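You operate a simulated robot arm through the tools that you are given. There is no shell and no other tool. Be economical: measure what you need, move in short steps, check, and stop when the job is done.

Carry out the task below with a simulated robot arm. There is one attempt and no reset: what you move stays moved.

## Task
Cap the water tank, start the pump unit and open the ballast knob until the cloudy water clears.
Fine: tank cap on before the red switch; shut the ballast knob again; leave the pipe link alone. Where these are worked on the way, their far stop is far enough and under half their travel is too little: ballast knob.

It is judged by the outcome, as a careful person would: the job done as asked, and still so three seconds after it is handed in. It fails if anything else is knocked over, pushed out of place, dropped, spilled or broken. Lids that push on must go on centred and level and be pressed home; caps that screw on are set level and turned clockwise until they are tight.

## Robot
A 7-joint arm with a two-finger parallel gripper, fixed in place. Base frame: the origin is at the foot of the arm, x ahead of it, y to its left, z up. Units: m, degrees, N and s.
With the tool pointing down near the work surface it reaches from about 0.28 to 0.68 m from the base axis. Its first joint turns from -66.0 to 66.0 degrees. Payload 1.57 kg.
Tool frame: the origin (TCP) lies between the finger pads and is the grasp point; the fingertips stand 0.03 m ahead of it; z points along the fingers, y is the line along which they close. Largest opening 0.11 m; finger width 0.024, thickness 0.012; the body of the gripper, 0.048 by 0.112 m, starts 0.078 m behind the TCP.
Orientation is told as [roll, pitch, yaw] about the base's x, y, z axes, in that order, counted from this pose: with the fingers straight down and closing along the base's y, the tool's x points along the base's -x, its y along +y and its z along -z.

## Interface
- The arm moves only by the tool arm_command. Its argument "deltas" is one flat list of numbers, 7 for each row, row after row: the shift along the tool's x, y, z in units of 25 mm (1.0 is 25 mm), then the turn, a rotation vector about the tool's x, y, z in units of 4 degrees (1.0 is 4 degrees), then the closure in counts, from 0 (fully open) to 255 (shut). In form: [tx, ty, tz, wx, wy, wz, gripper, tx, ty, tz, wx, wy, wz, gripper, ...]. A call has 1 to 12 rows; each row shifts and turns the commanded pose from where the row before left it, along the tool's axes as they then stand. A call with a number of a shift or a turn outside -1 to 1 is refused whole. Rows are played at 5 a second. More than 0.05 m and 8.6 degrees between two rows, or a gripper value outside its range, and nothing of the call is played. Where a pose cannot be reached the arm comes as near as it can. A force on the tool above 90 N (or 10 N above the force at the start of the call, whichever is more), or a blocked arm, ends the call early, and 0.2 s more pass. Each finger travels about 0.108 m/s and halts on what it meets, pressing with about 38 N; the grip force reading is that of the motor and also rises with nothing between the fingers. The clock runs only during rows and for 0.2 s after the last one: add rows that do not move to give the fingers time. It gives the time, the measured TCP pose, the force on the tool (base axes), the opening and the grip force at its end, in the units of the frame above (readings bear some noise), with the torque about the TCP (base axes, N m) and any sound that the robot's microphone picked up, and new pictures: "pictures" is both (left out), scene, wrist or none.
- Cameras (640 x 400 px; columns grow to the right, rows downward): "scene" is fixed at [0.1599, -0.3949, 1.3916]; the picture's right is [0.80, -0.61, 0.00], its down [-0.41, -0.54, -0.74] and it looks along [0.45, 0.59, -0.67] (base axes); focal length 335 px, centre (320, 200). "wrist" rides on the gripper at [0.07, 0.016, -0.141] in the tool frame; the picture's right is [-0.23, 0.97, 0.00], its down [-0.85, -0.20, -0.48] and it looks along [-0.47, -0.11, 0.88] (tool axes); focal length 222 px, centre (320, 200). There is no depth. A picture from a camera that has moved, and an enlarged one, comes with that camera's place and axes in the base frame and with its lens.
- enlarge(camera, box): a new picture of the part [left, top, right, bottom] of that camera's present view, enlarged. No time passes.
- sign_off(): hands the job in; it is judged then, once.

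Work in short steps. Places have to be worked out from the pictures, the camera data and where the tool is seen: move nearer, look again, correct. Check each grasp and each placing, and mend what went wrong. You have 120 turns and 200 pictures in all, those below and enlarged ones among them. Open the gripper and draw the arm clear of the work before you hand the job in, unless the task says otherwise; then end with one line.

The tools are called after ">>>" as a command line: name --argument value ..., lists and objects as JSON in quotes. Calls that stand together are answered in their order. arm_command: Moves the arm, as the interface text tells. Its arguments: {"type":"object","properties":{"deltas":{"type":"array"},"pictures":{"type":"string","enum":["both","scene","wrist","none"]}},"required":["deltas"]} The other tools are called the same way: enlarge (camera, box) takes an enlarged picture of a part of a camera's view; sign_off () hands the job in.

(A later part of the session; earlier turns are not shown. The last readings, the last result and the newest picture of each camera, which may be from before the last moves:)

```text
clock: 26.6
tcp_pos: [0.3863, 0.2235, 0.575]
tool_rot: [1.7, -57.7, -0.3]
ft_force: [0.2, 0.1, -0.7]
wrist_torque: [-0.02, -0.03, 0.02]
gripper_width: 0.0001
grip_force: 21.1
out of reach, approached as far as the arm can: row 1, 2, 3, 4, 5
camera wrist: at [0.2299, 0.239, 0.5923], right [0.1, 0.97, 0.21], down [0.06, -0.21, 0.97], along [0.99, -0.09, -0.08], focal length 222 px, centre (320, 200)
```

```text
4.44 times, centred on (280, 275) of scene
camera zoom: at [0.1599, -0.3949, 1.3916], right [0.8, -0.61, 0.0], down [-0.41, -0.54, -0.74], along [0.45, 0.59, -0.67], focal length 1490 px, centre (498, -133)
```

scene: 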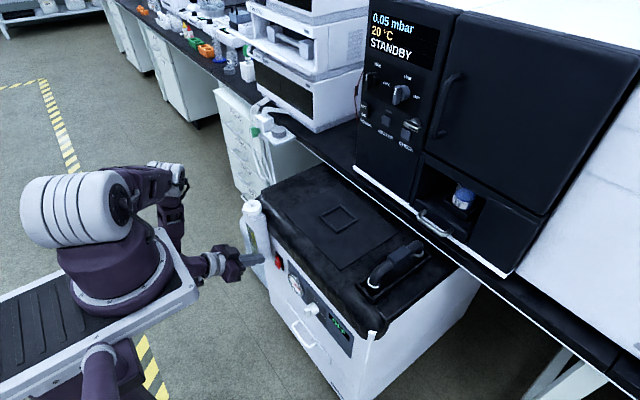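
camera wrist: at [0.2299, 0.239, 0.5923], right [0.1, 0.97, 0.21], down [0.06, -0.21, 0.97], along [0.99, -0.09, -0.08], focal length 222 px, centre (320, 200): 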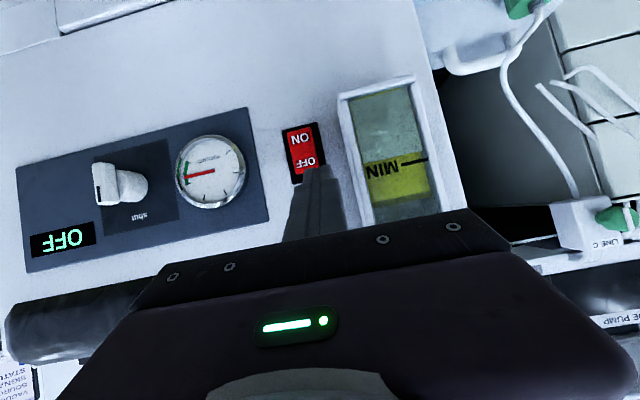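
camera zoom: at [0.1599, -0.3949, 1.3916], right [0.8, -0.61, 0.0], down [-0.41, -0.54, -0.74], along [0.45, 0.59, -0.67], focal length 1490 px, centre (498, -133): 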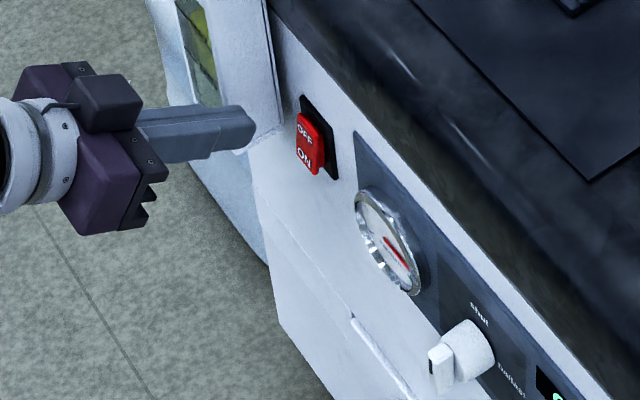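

At this pitch the arm cannot go low enough. I ease the pitch to about −35°, open slightly so I can use the +y finger (keeping the gripper body off the tank), and descend.

>>> arm_command --deltas '[0, -0.27, 0, 0, 1, 0, 185, 0, -0.27, 0, 0, 1, 0, 185, 0, -0.27, 0, 0, 1, 0, 185, 0, -0.27, 0, 0, 1, 0, 185, 0, -0.27, 0, 0, 1, 0, 185, 0, 0, 0, 0, 0.5, 0, 185, 0.62, 0, 0.86, 0, 0, 0, 185, 0.62, 0, 0.86, 0, 0, 0, 185, 0, 0, 0, 0, 0, 0, 185]'

>>> enlarge --camera "wrist" --box '[220, 60, 480, 220]'

>>> enlarge --camera "scene" --box '[230, 230, 330, 320]'

```text
clock: 28.6
tcp_pos: [0.3879, 0.1909, 0.5229]
tool_rot: [1.2, -35.6, 0.5]
ft_force: [0.8, -0.4, -0.1]
wrist_torque: [-0.01, 0.02, 0.0]
gripper_width: 0.0304
grip_force: 0.1
camera wrist: at [0.2486, 0.2067, 0.5984], right [0.17, 0.97, 0.15], down [0.42, -0.21, 0.88], along [0.89, -0.08, -0.44], focal length 222 px, centre (320, 200)
```

scene: 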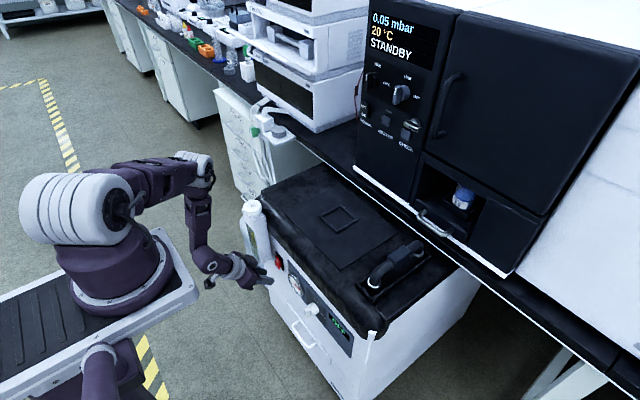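
wrist: 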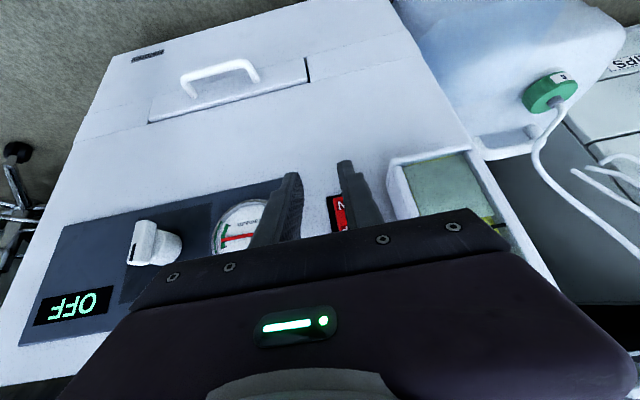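

```text
2.46 times, centred on (350, 140) of wrist
camera zoom: at [0.2486, 0.2067, 0.5984], right [0.17, 0.97, 0.15], down [0.42, -0.21, 0.88], along [0.89, -0.08, -0.44], focal length 547 px, centre (246, 348)
```

zoom: 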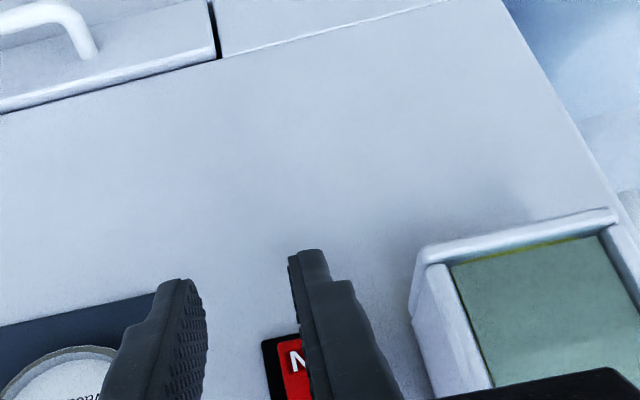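

```text
4.44 times, centred on (280, 275) of scene
camera zoom: at [0.1599, -0.3949, 1.3916], right [0.8, -0.61, 0.0], down [-0.41, -0.54, -0.74], along [0.45, 0.59, -0.67], focal length 1490 px, centre (498, -133)
```

zoom: 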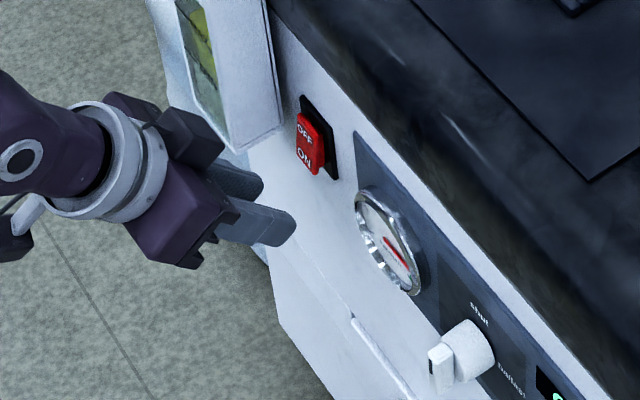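

The +y finger is lined up below-front of the ON half. I push along +x in 5 mm steps toward it.

>>> arm_command --deltas '[-0.1624, 0, 0.1166, 0, 0, 0, 185, -0.1624, 0, 0.1166, 0, 0, 0, 185, -0.1624, 0, 0.1166, 0, 0, 0, 185, -0.1624, 0, 0.1166, 0, 0, 0, 185, -0.1, 0, 0.0718, 0, 0, 0, 185]' --pictures "none"

>>> enlarge --camera "wrist" --box '[220, 60, 480, 220]'

>>> enlarge --camera "scene" --box '[250, 230, 330, 300]'

```text
clock: 29.8
tcp_pos: [0.4114, 0.1933, 0.5221]
tool_rot: [1.3, -35.7, 0.4]
ft_force: [-0.1, 0.4, 0.5]
wrist_torque: [0.0, 0.02, 0.0]
gripper_width: 0.0303
grip_force: 0.0
```

```text
2.46 times, centred on (350, 140) of wrist
camera zoom: at [0.273, 0.2062, 0.597], right [0.17, 0.97, 0.15], down [0.42, -0.21, 0.88], along [0.89, -0.08, -0.44], focal length 547 px, centre (246, 348)
```

zoom: 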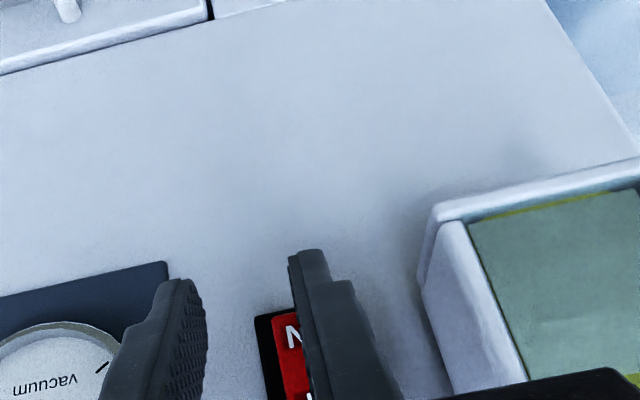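

```text
5.71 times, centred on (290, 265) of scene
camera zoom: at [0.1599, -0.3949, 1.3916], right [0.8, -0.61, 0.0], down [-0.41, -0.54, -0.74], along [0.45, 0.59, -0.67], focal length 1915 px, centre (491, -171)
```

zoom: 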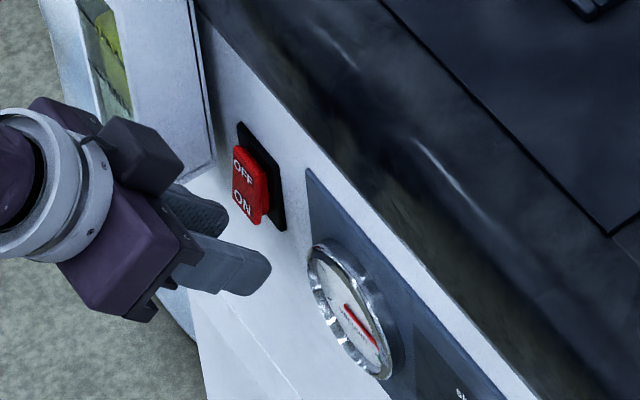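

No contact yet; the finger tip is close to the ON half. I continue in 3 mm steps.

>>> arm_command --deltas '[-0.1, 0, 0.0718, 0, 0, 0, 185, -0.1, 0, 0.0718, 0, 0, 0, 185, -0.1, 0, 0.0718, 0, 0, 0, 185]' --pictures "none"

>>> enlarge --camera "scene" --box '[250, 230, 330, 300]'

```text
clock: 30.6
tcp_pos: [0.4197, 0.192, 0.5229]
tool_rot: [1.2, -35.6, 0.6]
ft_force: [0.2, 0.5, 0.5]
wrist_torque: [0.02, -0.03, 0.01]
gripper_width: 0.0305
grip_force: 0.0
```

```text
5.71 times, centred on (290, 265) of scene
camera zoom: at [0.1599, -0.3949, 1.3916], right [0.8, -0.61, 0.0], down [-0.41, -0.54, -0.74], along [0.45, 0.59, -0.67], focal length 1915 px, centre (491, -171)
```

zoom: 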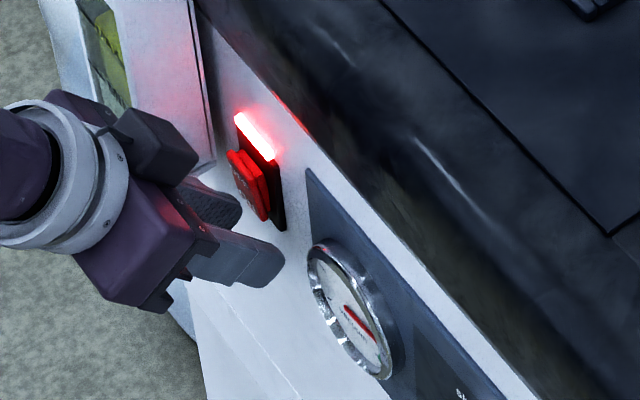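

The switch flipped and its lamp is lit. I back off 50 mm and move sideways to face the ballast knob.

>>> arm_command --deltas '[0.81, 0, -0.583, 0, 0, 0, 185, 0.81, 0, -0.583, 0, 0, 0, 185, 0, -1, 0, 0, 0, 0, 150, 0, -1, 0, 0, 0, 0, 150, 0, -1, 0, 0, 0, 0, 150, 0, -1, 0, 0, 0, 0, 150, 0, -1, 0, 0, 0, 0, 150, 0, -1, 0, 0, 0, 0, 150, 0, -1, 0, 0, 0, 0, 150, 0, 0, 0, 0, 0, 0, 150]'

>>> enlarge --camera "wrist" --box '[220, 100, 420, 240]'

>>> enlarge --camera "scene" --box '[260, 245, 370, 345]'

```text
clock: 32.8
tcp_pos: [0.3963, 0.0462, 0.5381]
tool_rot: [1.3, -35.6, 0.5]
ft_force: [-6.1, 15.4, 0.6]
wrist_torque: [0.29, 0.08, 0.18]
gripper_width: 0.0321
grip_force: 0.1
out of reach, approached as far as the arm can: row 5, 6, 8
camera wrist: at [0.2569, 0.0604, 0.6134], right [0.16, 0.97, 0.15], down [0.42, -0.21, 0.88], along [0.89, -0.08, -0.44], focal length 222 px, centre (320, 200)
```

scene: 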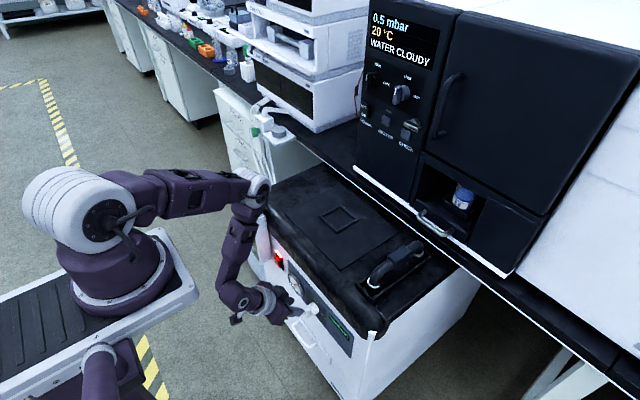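
wrist: 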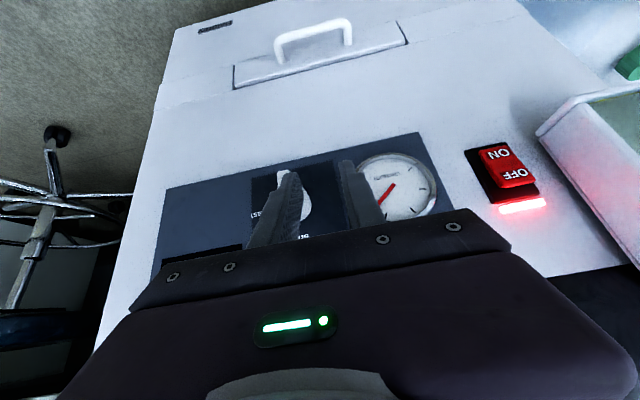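

```text
2.86 times, centred on (320, 170) of wrist
camera zoom: at [0.2569, 0.0604, 0.6134], right [0.16, 0.97, 0.15], down [0.42, -0.21, 0.88], along [0.89, -0.08, -0.44], focal length 635 px, centre (320, 286)
```

zoom: 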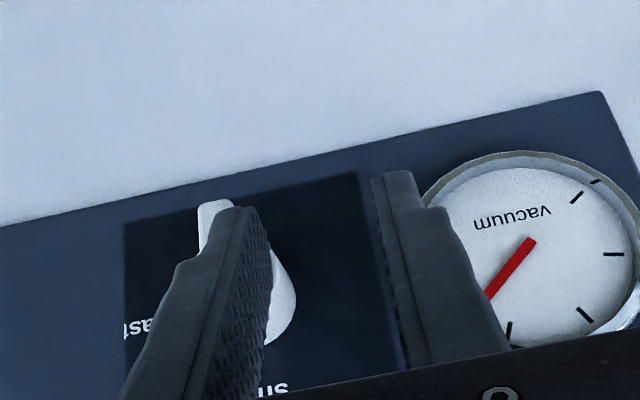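

```text
4.00 times, centred on (315, 295) of scene
camera zoom: at [0.1599, -0.3947, 1.3916], right [0.8, -0.61, 0.0], down [-0.41, -0.54, -0.74], along [0.45, 0.59, -0.67], focal length 1341 px, centre (340, -180)
```

zoom: 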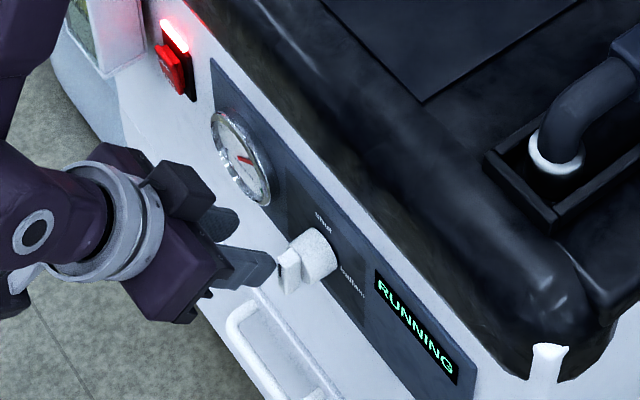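

The pump runs and the chamber display says WATER CLOUDY. The arm hit a reach limit and the −y finger touches the knob's fin (15 N), so I back away in +y and look.

>>> arm_command --deltas '[0, 0.6, 0, 0, 0, 0, 150, 0, 0.6, 0, 0, 0, 0, 150, 0, 0, 0, 0, 0, 0, 150]' --pictures "none"

>>> enlarge --camera "wrist" --box '[190, 100, 390, 240]'

>>> enlarge --camera "scene" --box '[285, 280, 355, 340]'

```text
clock: 33.6
tcp_pos: [0.3926, 0.0758, 0.5398]
tool_rot: [1.1, -35.7, 0.5]
ft_force: [-0.2, 0.2, -0.4]
wrist_torque: [0.0, -0.01, -0.03]
gripper_width: 0.0454
grip_force: 0.0
```

```text
2.86 times, centred on (290, 170) of wrist
camera zoom: at [0.2545, 0.0892, 0.6142], right [0.17, 0.98, 0.15], down [0.42, -0.21, 0.88], along [0.89, -0.08, -0.44], focal length 635 px, centre (406, 286)
```

zoom: 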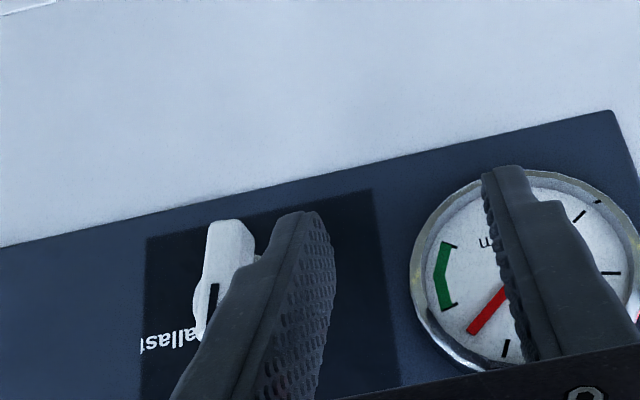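

```text
6.67 times, centred on (320, 310) of scene
camera zoom: at [0.1599, -0.3949, 1.3916], right [0.8, -0.61, 0.0], down [-0.41, -0.54, -0.74], along [0.45, 0.59, -0.67], focal length 2234 px, centre (320, -533)
```

zoom: 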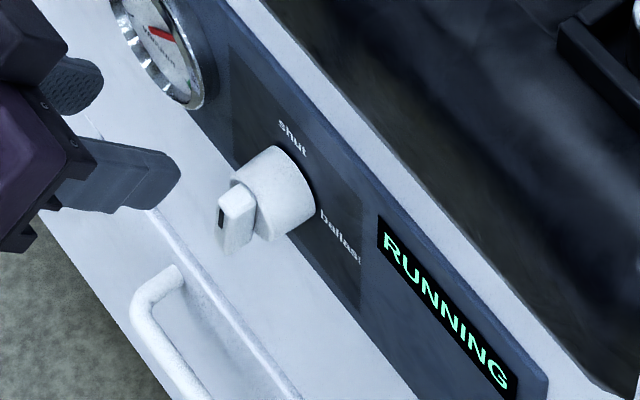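

The knob is unmoved (fin vertical at "shut", axis about y 0.019, z 0.516, fin spanning z 0.50–0.53, front x≈0.416). I close the fingers, ease pitch to −25° and set up beside the fin's upper half, ready to sweep it toward −y.

>>> arm_command --deltas '[0, 0, 0, 0, 0.9, 0, 255, 0, 0, 0, 0, 0.9, 0, 255, 0, 0, 0, 0, 0.88, 0, 255, -0.37, 0, -0.05, 0, 0, 0, 255, -0.36, 0, -0.05, 0, 0, 0, 255, 0, 0, 0, 0, 0, 0, 255]'

>>> enlarge --camera "wrist" --box '[190, 100, 390, 240]'

>>> enlarge --camera "scene" --box '[285, 280, 355, 340]'

```text
clock: 35.0
tcp_pos: [0.407, 0.0754, 0.5486]
tool_rot: [1.0, -24.8, 0.7]
ft_force: [-0.7, 0.7, 0.1]
wrist_torque: [-0.03, 0.0, -0.01]
gripper_width: 0.0
grip_force: 21.6
camera wrist: at [0.2849, 0.0887, 0.6477], right [0.19, 0.98, 0.11], down [0.58, -0.2, 0.79], along [0.79, -0.08, -0.6], focal length 222 px, centre (320, 200)
```

scene: 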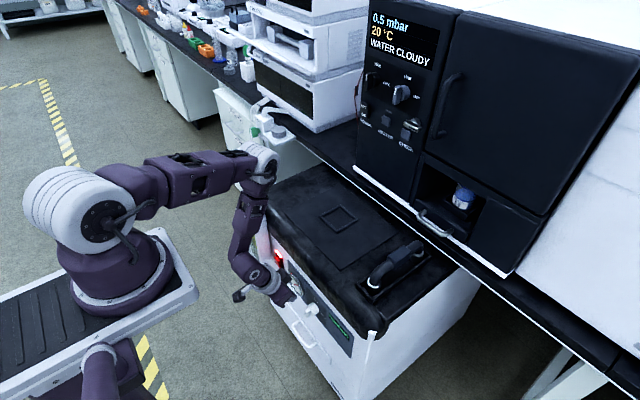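
wrist: 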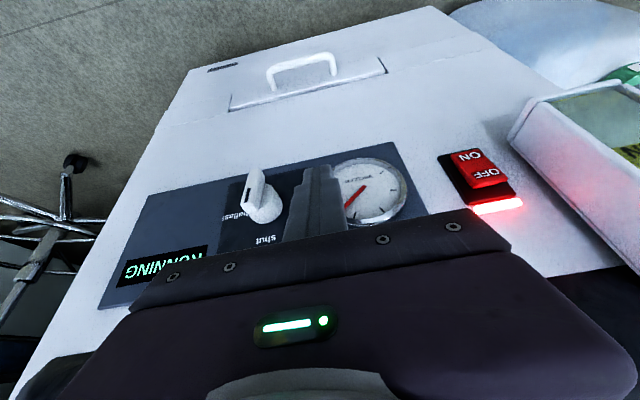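

```text
2.86 times, centred on (290, 170) of wrist
camera zoom: at [0.2849, 0.0887, 0.6477], right [0.19, 0.98, 0.11], down [0.58, -0.2, 0.79], along [0.79, -0.08, -0.6], focal length 635 px, centre (406, 286)
```

zoom: 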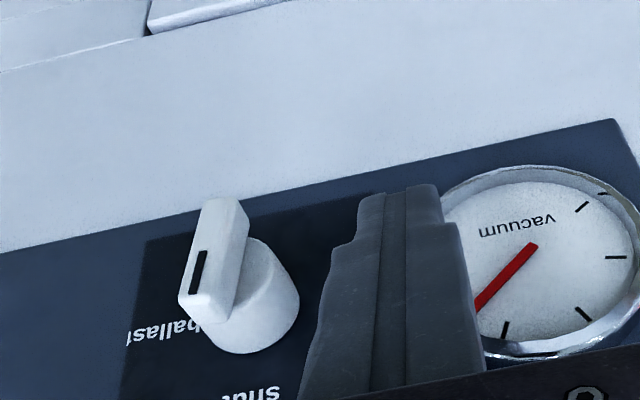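

```text
6.67 times, centred on (320, 310) of scene
camera zoom: at [0.1599, -0.3949, 1.3916], right [0.8, -0.61, 0.0], down [-0.41, -0.54, -0.74], along [0.45, 0.59, -0.67], focal length 2234 px, centre (320, -533)
```

zoom: 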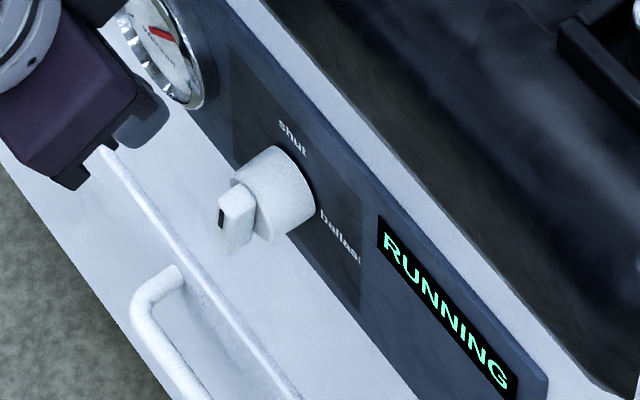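

Now a clear view: fin axis at about y 0.019, z 0.518, 37 mm long, 10 mm thick. I back 5 mm and sweep toward −y across its upper half.

>>> arm_command --deltas '[0.165, 0, -0.12, 0, 0, 0, 255, 0, -0.6, 0, 0, 0, 0, 255, 0, -0.6, 0, 0, 0, 0, 255, 0, -0.2, 0, 0, 0, 0, 255, 0, -0.2, 0, 0, 0, 0, 255, 0, -0.2, 0, 0, 0, 0, 255, 0, -0.2, 0, 0, 0, 0, 255, 0, -0.2, 0, 0, 0, 0, 255]' --pictures "none"

>>> enlarge --camera "wrist" --box '[190, 100, 390, 240]'

>>> enlarge --camera "scene" --box '[285, 280, 355, 340]'

```text
clock: 36.9
tcp_pos: [0.4049, 0.0288, 0.5493]
tool_rot: [1.8, -25.0, 1.1]
ft_force: [-4.9, 6.7, 6.9]
wrist_torque: [0.15, 0.02, 0.04]
gripper_width: 0.0
grip_force: 21.6
stopped in row 8: the force on the tool passed its limit at 96 N (the readings are from after the stop); the commanded pose is now the measured one
```

```text
2.86 times, centred on (290, 170) of wrist
camera zoom: at [0.2821, 0.0391, 0.6475], right [0.18, 0.98, 0.13], down [0.58, -0.21, 0.79], along [0.8, -0.07, -0.6], focal length 635 px, centre (406, 286)
```

zoom: 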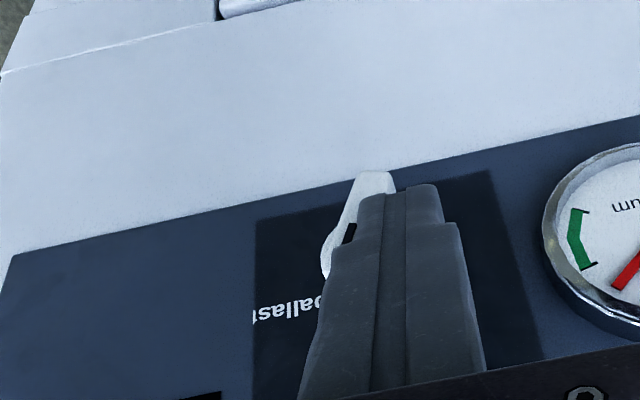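

```text
6.67 times, centred on (320, 310) of scene
camera zoom: at [0.1598, -0.3949, 1.3916], right [0.8, -0.61, 0.0], down [-0.41, -0.54, -0.74], along [0.45, 0.59, -0.67], focal length 2234 px, centre (320, -533)
```

zoom: 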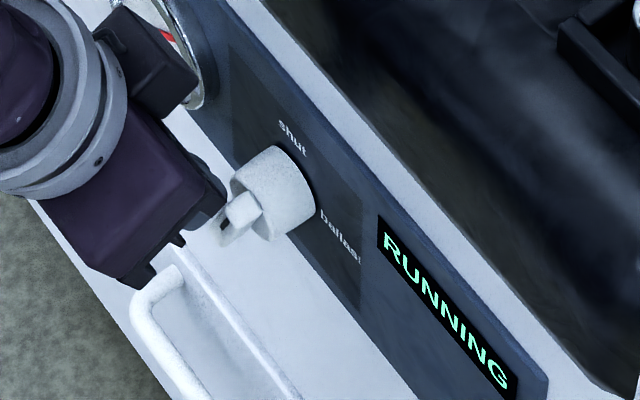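

The push was stopped by force; I back off slightly to see how the knob stands.

>>> arm_command --deltas '[0, 0.6, 0, 0, 0, 0, 255, 0, 0.6, 0, 0, 0, 0, 255, 0, 0, 0, 0, 0, 0, 255]' --pictures "none"

>>> enlarge --camera "wrist" --box '[190, 100, 390, 240]'

>>> enlarge --camera "scene" --box '[285, 280, 355, 340]'

```text
clock: 37.7
tcp_pos: [0.4037, 0.0573, 0.5494]
tool_rot: [1.8, -25.2, 0.8]
ft_force: [1.2, 0.0, 0.7]
wrist_torque: [0.0, -0.03, -0.02]
gripper_width: 0.0
grip_force: 21.6
```

```text
2.86 times, centred on (290, 170) of wrist
camera zoom: at [0.2812, 0.0687, 0.6488], right [0.18, 0.98, 0.12], down [0.58, -0.21, 0.79], along [0.8, -0.07, -0.6], focal length 635 px, centre (406, 286)
```

zoom: 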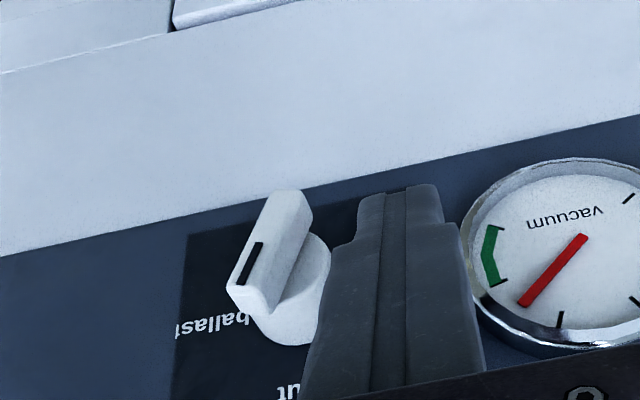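

```text
6.67 times, centred on (320, 310) of scene
camera zoom: at [0.1599, -0.3949, 1.3916], right [0.8, -0.61, 0.0], down [-0.41, -0.54, -0.74], along [0.45, 0.59, -0.67], focal length 2234 px, centre (320, -533)
```

zoom: 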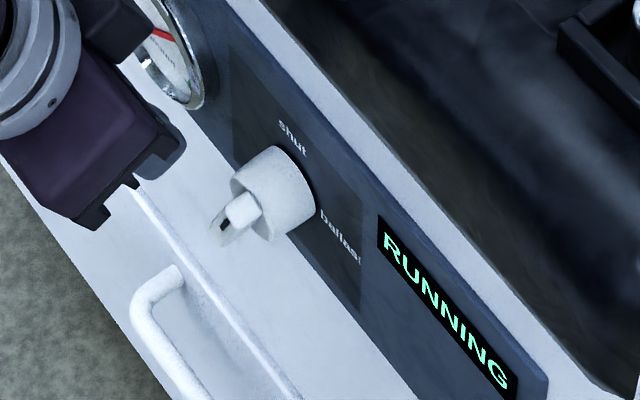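

The knob turned ~18° but my contact was too near the axis. I raise 6 mm for more leverage and sweep again.

>>> arm_command --deltas '[-0.101, 0, -0.217, 0, 0, 0, 255, 0, -0.6, 0, 0, 0, 0, 255, 0, -0.2, 0, 0, 0, 0, 255, 0, -0.2, 0, 0, 0, 0, 255, 0, -0.2, 0, 0, 0, 0, 255, 0, -0.2, 0, 0, 0, 0, 255, 0, -0.2, 0, 0, 0, 0, 255, 0, -0.2, 0, 0, 0, 0, 255, 0, -0.2, 0, 0, 0, 0, 255, 0, -0.2, 0, 0, 0, 0, 255]' --pictures "none"

>>> enlarge --camera "scene" --box '[285, 280, 355, 340]'

>>> enlarge --camera "wrist" --box '[190, 100, 390, 240]'

```text
clock: 39.9
tcp_pos: [0.4062, 0.0035, 0.5537]
tool_rot: [1.8, -25.1, 1.0]
ft_force: [0.6, -0.4, -0.4]
wrist_torque: [-0.02, -0.01, -0.03]
gripper_width: 0.0001
grip_force: 21.2
```

```text
6.67 times, centred on (320, 310) of scene
camera zoom: at [0.1599, -0.3949, 1.3916], right [0.8, -0.61, 0.0], down [-0.41, -0.54, -0.74], along [0.45, 0.59, -0.67], focal length 2234 px, centre (320, -533)
```

zoom: 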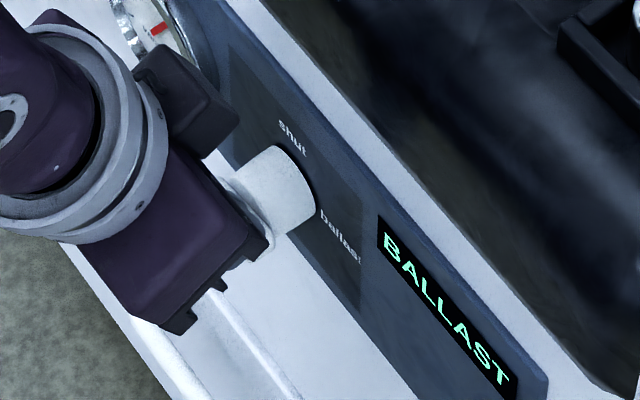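

```text
2.86 times, centred on (290, 170) of wrist
camera zoom: at [0.283, 0.0137, 0.652], right [0.18, 0.98, 0.12], down [0.58, -0.21, 0.79], along [0.8, -0.07, -0.6], focal length 635 px, centre (406, 286)
```

zoom: 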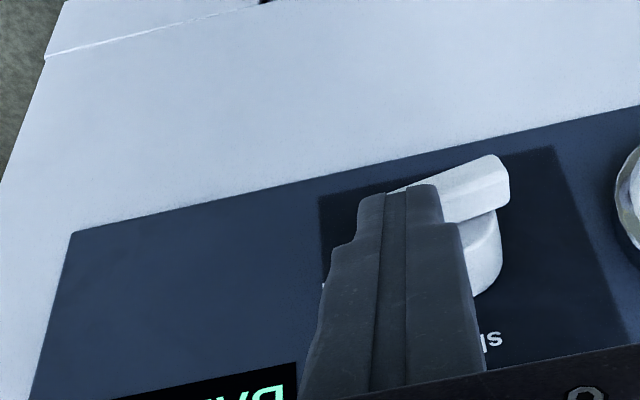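

The display now reads BALLAST with the knob about 70° round. I shift a little further and press down on its end to bring it to the stop.

>>> arm_command --deltas '[0, -0.2, 0, 0, 0, 0, 255, 0.04, 0, 0.09, 0, 0, 0, 255, 0.04, 0, 0.09, 0, 0, 0, 255, 0.04, 0, 0.09, 0, 0, 0, 255, 0, 0, 0, 0, 0, 0, 255]' --pictures "scene"

>>> enlarge --camera "wrist" --box '[190, 100, 390, 240]'

```text
clock: 41.2
tcp_pos: [0.4061, -0.0039, 0.5479]
tool_rot: [1.8, -25.2, 0.6]
ft_force: [-12.7, 2.7, 38.9]
wrist_torque: [-0.01, -0.13, 0.08]
gripper_width: 0.0
grip_force: 20.9
stopped in row 5: the force on the tool passed its limit at 93 N (the readings are from after the stop); the commanded pose is now the measured one
```

scene: 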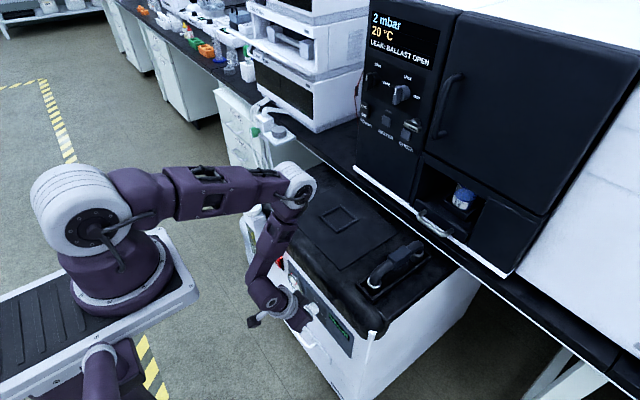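

```text
2.86 times, centred on (290, 170) of wrist
camera zoom: at [0.2823, 0.0084, 0.6469], right [0.18, 0.98, 0.12], down [0.58, -0.21, 0.79], along [0.8, -0.07, -0.6], focal length 635 px, centre (406, 286)
```

zoom: 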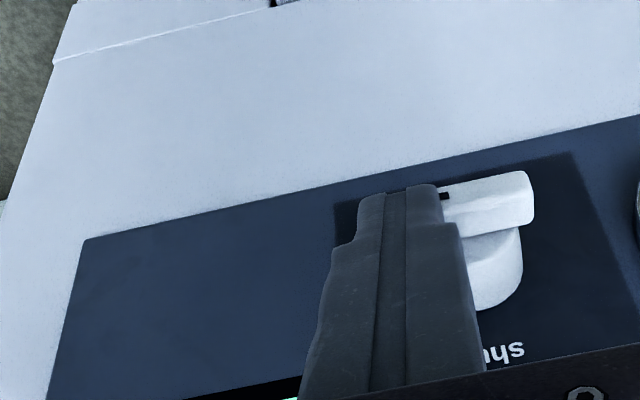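

The knob is at its far stop. I lift off and read the display and the water.

>>> arm_command --deltas '[-0.1, 0, -0.22, 0, 0, 0, 255, -0.3, 0, -0.65, 0, 0, 0, 255, 0, 0, 0, 0, 0, 0, 255]' --pictures "none"

>>> enlarge --camera "scene" --box '[360, 0, 450, 60]'

>>> enlarge --camera "scene" --box '[230, 195, 360, 345]'

>>> enlarge --camera "wrist" --box '[190, 100, 390, 240]'

```text
clock: 42.0
tcp_pos: [0.404, -0.0047, 0.5715]
tool_rot: [1.9, -25.3, 0.7]
ft_force: [0.7, -0.2, 0.2]
wrist_torque: [-0.01, -0.01, -0.03]
gripper_width: 0.0
grip_force: 21.8
```

```text
6.67 times, centred on (405, 30) of scene
camera zoom: at [0.1599, -0.3949, 1.3916], right [0.8, -0.61, 0.0], down [-0.41, -0.54, -0.74], along [0.45, 0.59, -0.67], focal length 2234 px, centre (-247, 1333)
```

zoom: 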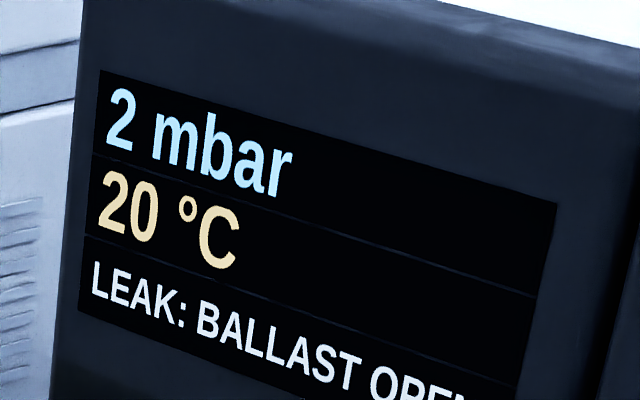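

```text
2.67 times, centred on (295, 270) of scene
camera zoom: at [0.1599, -0.3949, 1.3916], right [0.8, -0.61, 0.0], down [-0.41, -0.54, -0.74], along [0.45, 0.59, -0.67], focal length 894 px, centre (387, 13)
```

zoom: 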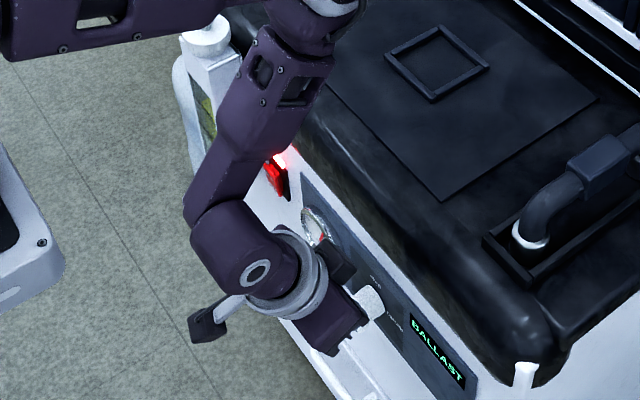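

```text
2.86 times, centred on (290, 170) of wrist
camera zoom: at [0.2821, 0.0072, 0.6704], right [0.18, 0.98, 0.12], down [0.58, -0.21, 0.79], along [0.8, -0.07, -0.6], focal length 635 px, centre (406, 286)
```

zoom: 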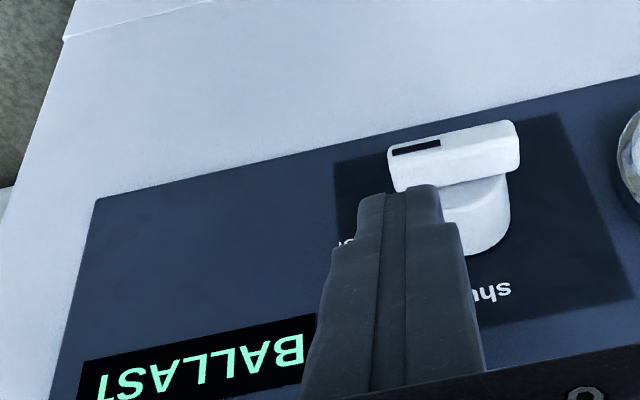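

The knob is fully at "ballast". I move aside to view the tank sight glass while the water clears.

>>> arm_command --deltas '[-0.25, 0, -0.55, 0, 0, 0, 255, -0.25, 0, -0.55, 0, 0, 0, 255, 0.5, 1, 0, 0, 0, 0, 255, 0, 1, 0, 0, 0, 0, 255, 0, 1, 0, 0, 0, 0, 255, 0, 1, 0, 0, 0, 0, 255, 0, 0.8, 0, 0, 0, 0, 255]'

>>> enlarge --camera "wrist" --box '[360, 60, 620, 240]'

```text
clock: 43.6
tcp_pos: [0.3914, 0.1164, 0.5988]
tool_rot: [1.7, -25.2, 0.7]
ft_force: [0.0, 0.0, 0.6]
wrist_torque: [0.0, -0.01, 0.0]
gripper_width: 0.0
grip_force: 20.9
camera wrist: at [0.2683, 0.1282, 0.6979], right [0.18, 0.98, 0.12], down [0.58, -0.21, 0.79], along [0.8, -0.07, -0.6], focal length 222 px, centre (320, 200)
```

scene: 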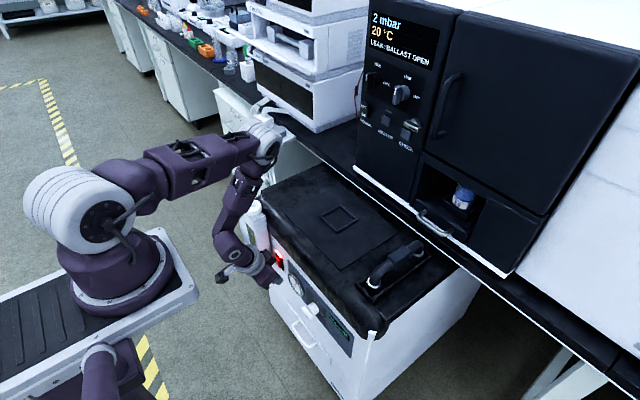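
wrist: 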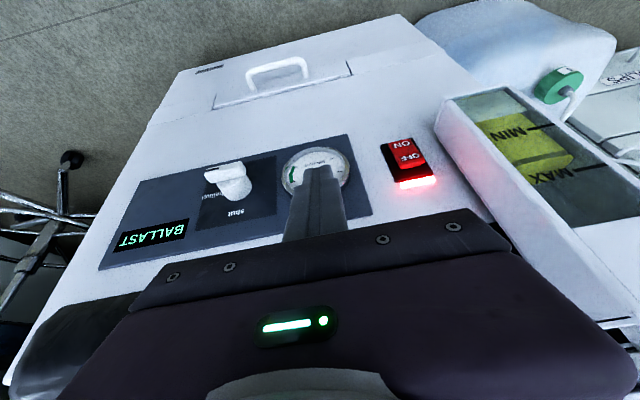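

```text
2.22 times, centred on (490, 150) of wrist
camera zoom: at [0.2683, 0.1282, 0.6979], right [0.18, 0.98, 0.12], down [0.58, -0.21, 0.79], along [0.8, -0.07, -0.6], focal length 494 px, centre (-58, 311)
```

zoom: 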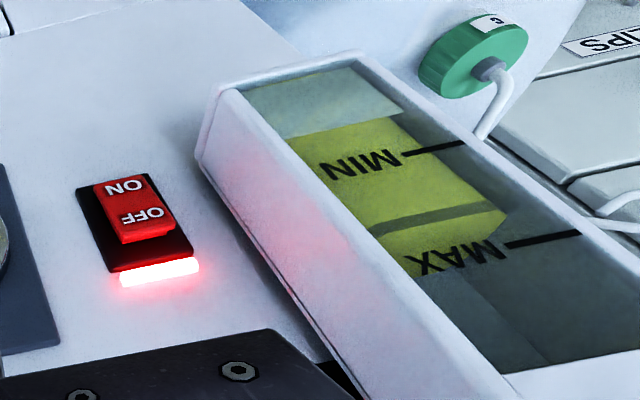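

The water is still yellow. I wait and watch.

>>> arm_command --deltas '[0, 0, 0, 0, 0, 0, 255, 0, 0, 0, 0, 0, 0, 255, 0, 0, 0, 0, 0, 0, 255, 0, 0, 0, 0, 0, 0, 255, 0, 0, 0, 0, 0, 0, 255, 0, 0, 0, 0, 0, 0, 255, 0, 0, 0, 0, 0, 0, 255, 0, 0, 0, 0, 0, 0, 255, 0, 0, 0, 0, 0, 0, 255, 0, 0, 0, 0, 0, 0, 255, 0, 0, 0, 0, 0, 0, 255, 0, 0, 0, 0, 0, 0, 255]' --pictures "none"

>>> enlarge --camera "wrist" --box '[360, 60, 620, 240]'

>>> enlarge --camera "scene" --box '[360, 0, 460, 80]'

```text
clock: 46.2
tcp_pos: [0.391, 0.1162, 0.5989]
tool_rot: [1.8, -25.3, 0.7]
ft_force: [-0.1, -0.9, 0.4]
wrist_torque: [-0.01, 0.01, 0.0]
gripper_width: 0.0
grip_force: 21.4
```

```text
2.22 times, centred on (490, 150) of wrist
camera zoom: at [0.2685, 0.1279, 0.6979], right [0.18, 0.98, 0.12], down [0.58, -0.21, 0.79], along [0.8, -0.07, -0.6], focal length 494 px, centre (-58, 311)
```

zoom: 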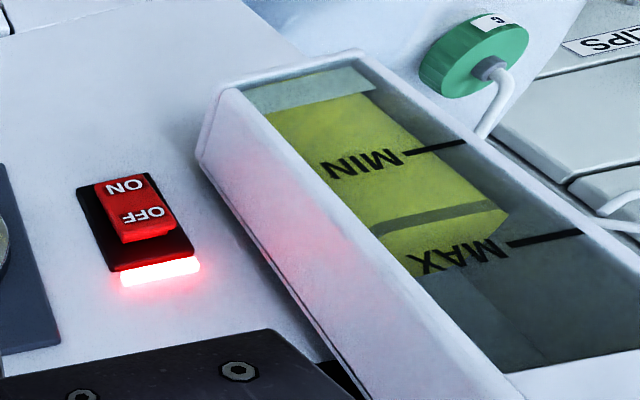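

```text
5.00 times, centred on (410, 40) of scene
camera zoom: at [0.1599, -0.3949, 1.3916], right [0.8, -0.61, 0.0], down [-0.41, -0.54, -0.74], along [0.45, 0.59, -0.67], focal length 1676 px, centre (-130, 1000)
```

zoom: 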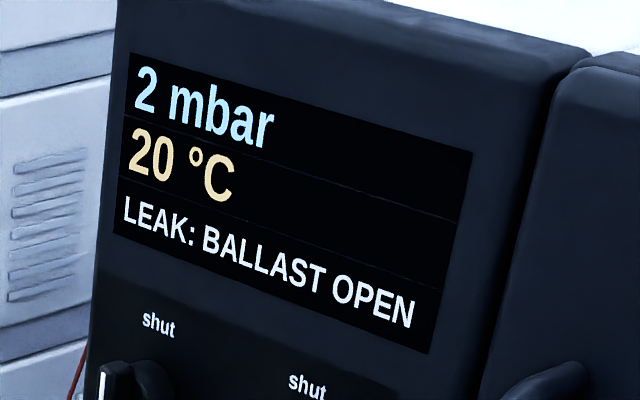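

The grey cloudy layer at the bottom of the tank is shrinking. I keep waiting.

>>> arm_command --deltas '[0, 0, 0, 0, 0, 0, 255, 0, 0, 0, 0, 0, 0, 255, 0, 0, 0, 0, 0, 0, 255, 0, 0, 0, 0, 0, 0, 255, 0, 0, 0, 0, 0, 0, 255, 0, 0, 0, 0, 0, 0, 255, 0, 0, 0, 0, 0, 0, 255, 0, 0, 0, 0, 0, 0, 255, 0, 0, 0, 0, 0, 0, 255, 0, 0, 0, 0, 0, 0, 255, 0, 0, 0, 0, 0, 0, 255, 0, 0, 0, 0, 0, 0, 255]' --pictures "none"

>>> enlarge --camera "wrist" --box '[360, 60, 620, 240]'

```text
clock: 48.8
tcp_pos: [0.3913, 0.1165, 0.5985]
tool_rot: [1.8, -25.2, 0.6]
ft_force: [0.5, 0.3, 0.6]
wrist_torque: [0.01, 0.0, -0.03]
gripper_width: 0.0
grip_force: 21.3
```

```text
2.22 times, centred on (490, 150) of wrist
camera zoom: at [0.2685, 0.1279, 0.6979], right [0.18, 0.98, 0.12], down [0.58, -0.21, 0.79], along [0.8, -0.07, -0.6], focal length 494 px, centre (-58, 311)
```

zoom: 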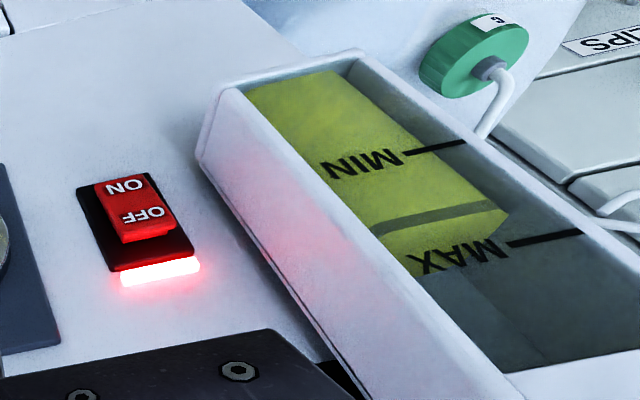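

Almost completely clear. One more short wait to be sure.

>>> arm_command --deltas '[0, 0, 0, 0, 0, 0, 255, 0, 0, 0, 0, 0, 0, 255, 0, 0, 0, 0, 0, 0, 255, 0, 0, 0, 0, 0, 0, 255, 0, 0, 0, 0, 0, 0, 255, 0, 0, 0, 0, 0, 0, 255, 0, 0, 0, 0, 0, 0, 255, 0, 0, 0, 0, 0, 0, 255, 0, 0, 0, 0, 0, 0, 255, 0, 0, 0, 0, 0, 0, 255, 0, 0, 0, 0, 0, 0, 255, 0, 0, 0, 0, 0, 0, 255]' --pictures "none"

>>> enlarge --camera "wrist" --box '[430, 70, 560, 160]'

>>> enlarge --camera "wrist" --box '[110, 130, 310, 270]'

```text
clock: 51.4
tcp_pos: [0.3909, 0.116, 0.5995]
tool_rot: [1.8, -25.1, 0.7]
ft_force: [-0.1, 0.5, 0.0]
wrist_torque: [0.0, 0.03, -0.02]
gripper_width: 0.0001
grip_force: 21.4
```

```text
4.44 times, centred on (495, 115) of wrist
camera zoom: at [0.2685, 0.1279, 0.6979], right [0.18, 0.98, 0.12], down [0.58, -0.21, 0.79], along [0.8, -0.07, -0.6], focal length 987 px, centre (-458, 578)
```

zoom: 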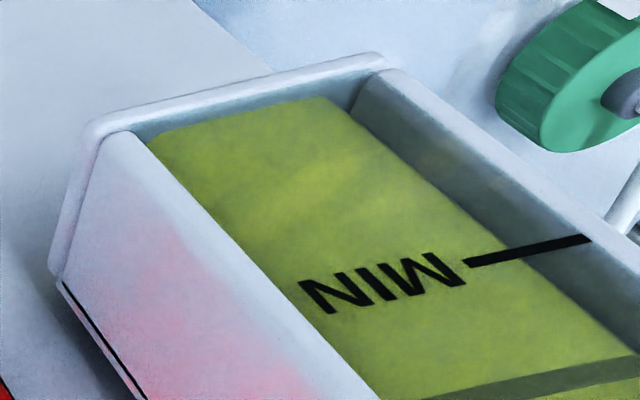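

```text
2.86 times, centred on (210, 200) of wrist
camera zoom: at [0.2685, 0.1279, 0.6979], right [0.18, 0.98, 0.12], down [0.58, -0.21, 0.79], along [0.8, -0.07, -0.6], focal length 635 px, centre (634, 200)
```

zoom: 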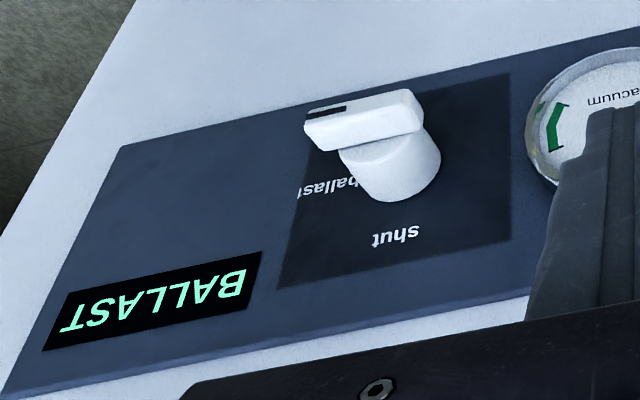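

The water is clear. I position above the fin's +y end and push it down to start closing the knob.

>>> arm_command --deltas '[0, -0.8, 0, 0, 0, 0, 255, 0, -0.8, 0, 0, 0, 0, 255, 0, -0.8, 0, 0, 0, 0, 255, 0, -0.72, 0, 0, 0, 0, 255, 0.05, 0, 0.75, 0, 0, 0, 255, 0.05, 0, 0.7, 0, 0, 0, 255, 0, 0, 0, 0, 0, 0, 255]' --pictures "none"

>>> enlarge --camera "wrist" --box '[190, 100, 390, 240]'

```text
clock: 53.0
tcp_pos: [0.4036, 0.0375, 0.5615]
tool_rot: [1.7, -25.1, 0.7]
ft_force: [1.1, -0.7, -0.6]
wrist_torque: [0.01, 0.02, -0.01]
gripper_width: 0.0
grip_force: 21.4
```

```text
2.86 times, centred on (290, 170) of wrist
camera zoom: at [0.2813, 0.0495, 0.6599], right [0.18, 0.98, 0.12], down [0.58, -0.21, 0.79], along [0.8, -0.07, -0.6], focal length 635 px, centre (406, 286)
```

zoom: 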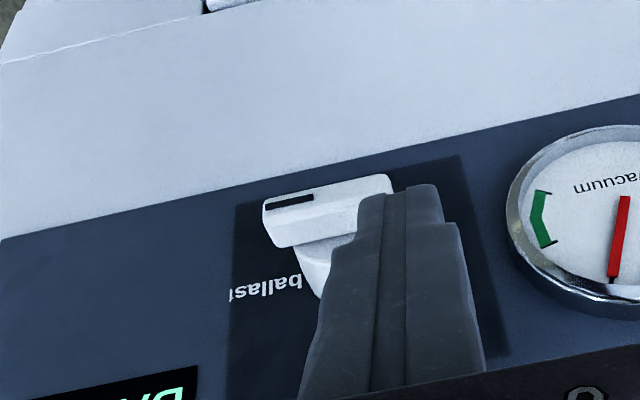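

Well placed. I press straight down in 5 mm steps.

>>> arm_command --deltas '[0.0845, 0, 0.181, 0, 0, 0, 255, 0.0845, 0, 0.181, 0, 0, 0, 255, 0.0845, 0, 0.181, 0, 0, 0, 255, 0.0845, 0, 0.181, 0, 0, 0, 255, 0.0845, 0, 0.181, 0, 0, 0, 255, 0.0845, 0, 0.181, 0, 0, 0, 255, 0, 0, 0, 0, 0, 0, 255]' --pictures "none"

>>> enlarge --camera "wrist" --box '[190, 100, 390, 240]'

>>> enlarge --camera "scene" --box '[285, 280, 355, 340]'

```text
clock: 54.6
tcp_pos: [0.4046, 0.0401, 0.5327]
tool_rot: [1.8, -25.3, 0.7]
ft_force: [0.2, 0.6, 0.6]
wrist_torque: [0.01, -0.01, -0.02]
gripper_width: 0.0001
grip_force: 21.6
```

```text
2.86 times, centred on (290, 170) of wrist
camera zoom: at [0.2823, 0.0512, 0.6315], right [0.18, 0.98, 0.12], down [0.58, -0.21, 0.79], along [0.8, -0.07, -0.6], focal length 635 px, centre (406, 286)
```

zoom: 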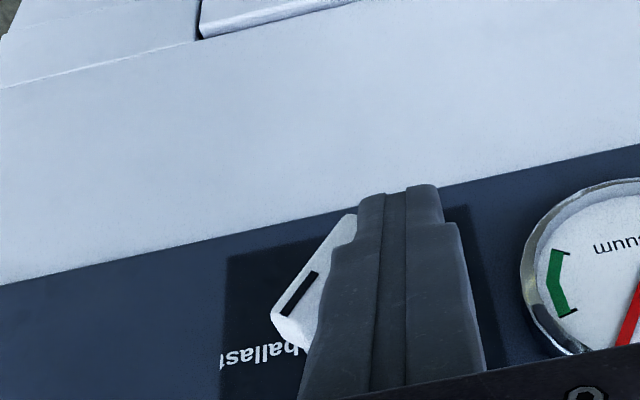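

```text
6.67 times, centred on (320, 310) of scene
camera zoom: at [0.1599, -0.3949, 1.3916], right [0.8, -0.61, 0.0], down [-0.41, -0.54, -0.74], along [0.45, 0.59, -0.67], focal length 2234 px, centre (320, -533)
```

zoom: 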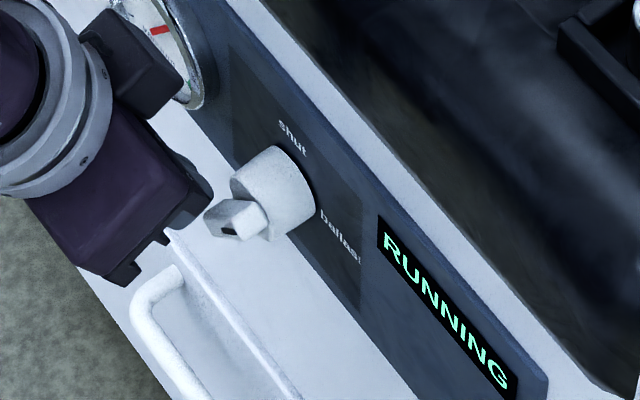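

About 60° turned back, display RUNNING. I go 8 mm lower and then push the fin's lower end toward −y to the shut stop.

>>> arm_command --deltas '[0.0845, 0, 0.181, 0, 0, 0, 255, 0.05, 0, 0.11, 0, 0, 0, 255, 0, -0.1, 0, 0, 0, 0, 255, 0, -0.1, 0, 0, 0, 0, 255, 0, -0.08, 0, 0, 0, 0, 255, 0, 0, 0, 0, 0, 0, 255]' --pictures "none"

>>> enlarge --camera "wrist" --box '[190, 100, 390, 240]'

>>> enlarge --camera "scene" --box '[285, 280, 355, 340]'

```text
clock: 56.0
tcp_pos: [0.4061, 0.0315, 0.5256]
tool_rot: [1.8, -25.2, 0.7]
ft_force: [-0.3, -0.6, 0.3]
wrist_torque: [0.0, 0.01, 0.04]
gripper_width: 0.0
grip_force: 21.3
```

```text
2.86 times, centred on (290, 170) of wrist
camera zoom: at [0.283, 0.0438, 0.6244], right [0.18, 0.98, 0.12], down [0.58, -0.21, 0.79], along [0.8, -0.07, -0.6], focal length 635 px, centre (406, 286)
```

zoom: 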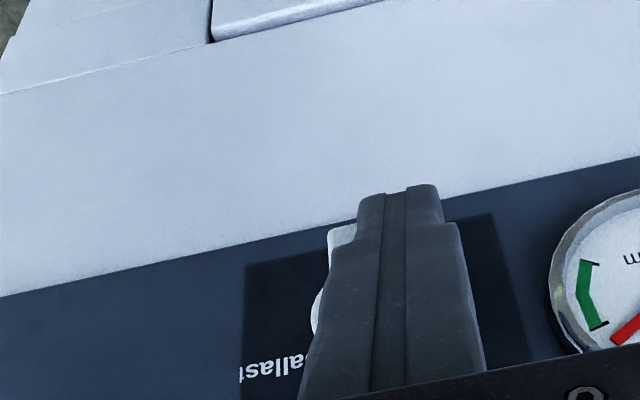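

```text
6.67 times, centred on (320, 310) of scene
camera zoom: at [0.1599, -0.3949, 1.3916], right [0.8, -0.61, 0.0], down [-0.41, -0.54, -0.74], along [0.45, 0.59, -0.67], focal length 2234 px, centre (320, -533)
```

zoom: 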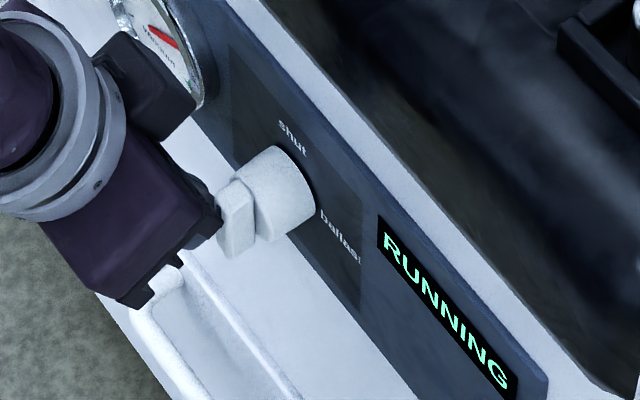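

Nearly vertical now. A little more push until the stop is felt.

>>> arm_command --deltas '[0, -0.05, 0, 0, 0, 0, 255, 0, -0.05, 0, 0, 0, 0, 255, 0, 0, 0, 0, 0, 0, 255]' --pictures "none"

```text
clock: 56.8
tcp_pos: [0.4061, 0.0295, 0.5255]
tool_rot: [1.9, -25.2, 0.7]
ft_force: [-4.6, 6.0, 5.1]
wrist_torque: [-0.11, -0.08, 0.02]
gripper_width: 0.0
grip_force: 21.3
```

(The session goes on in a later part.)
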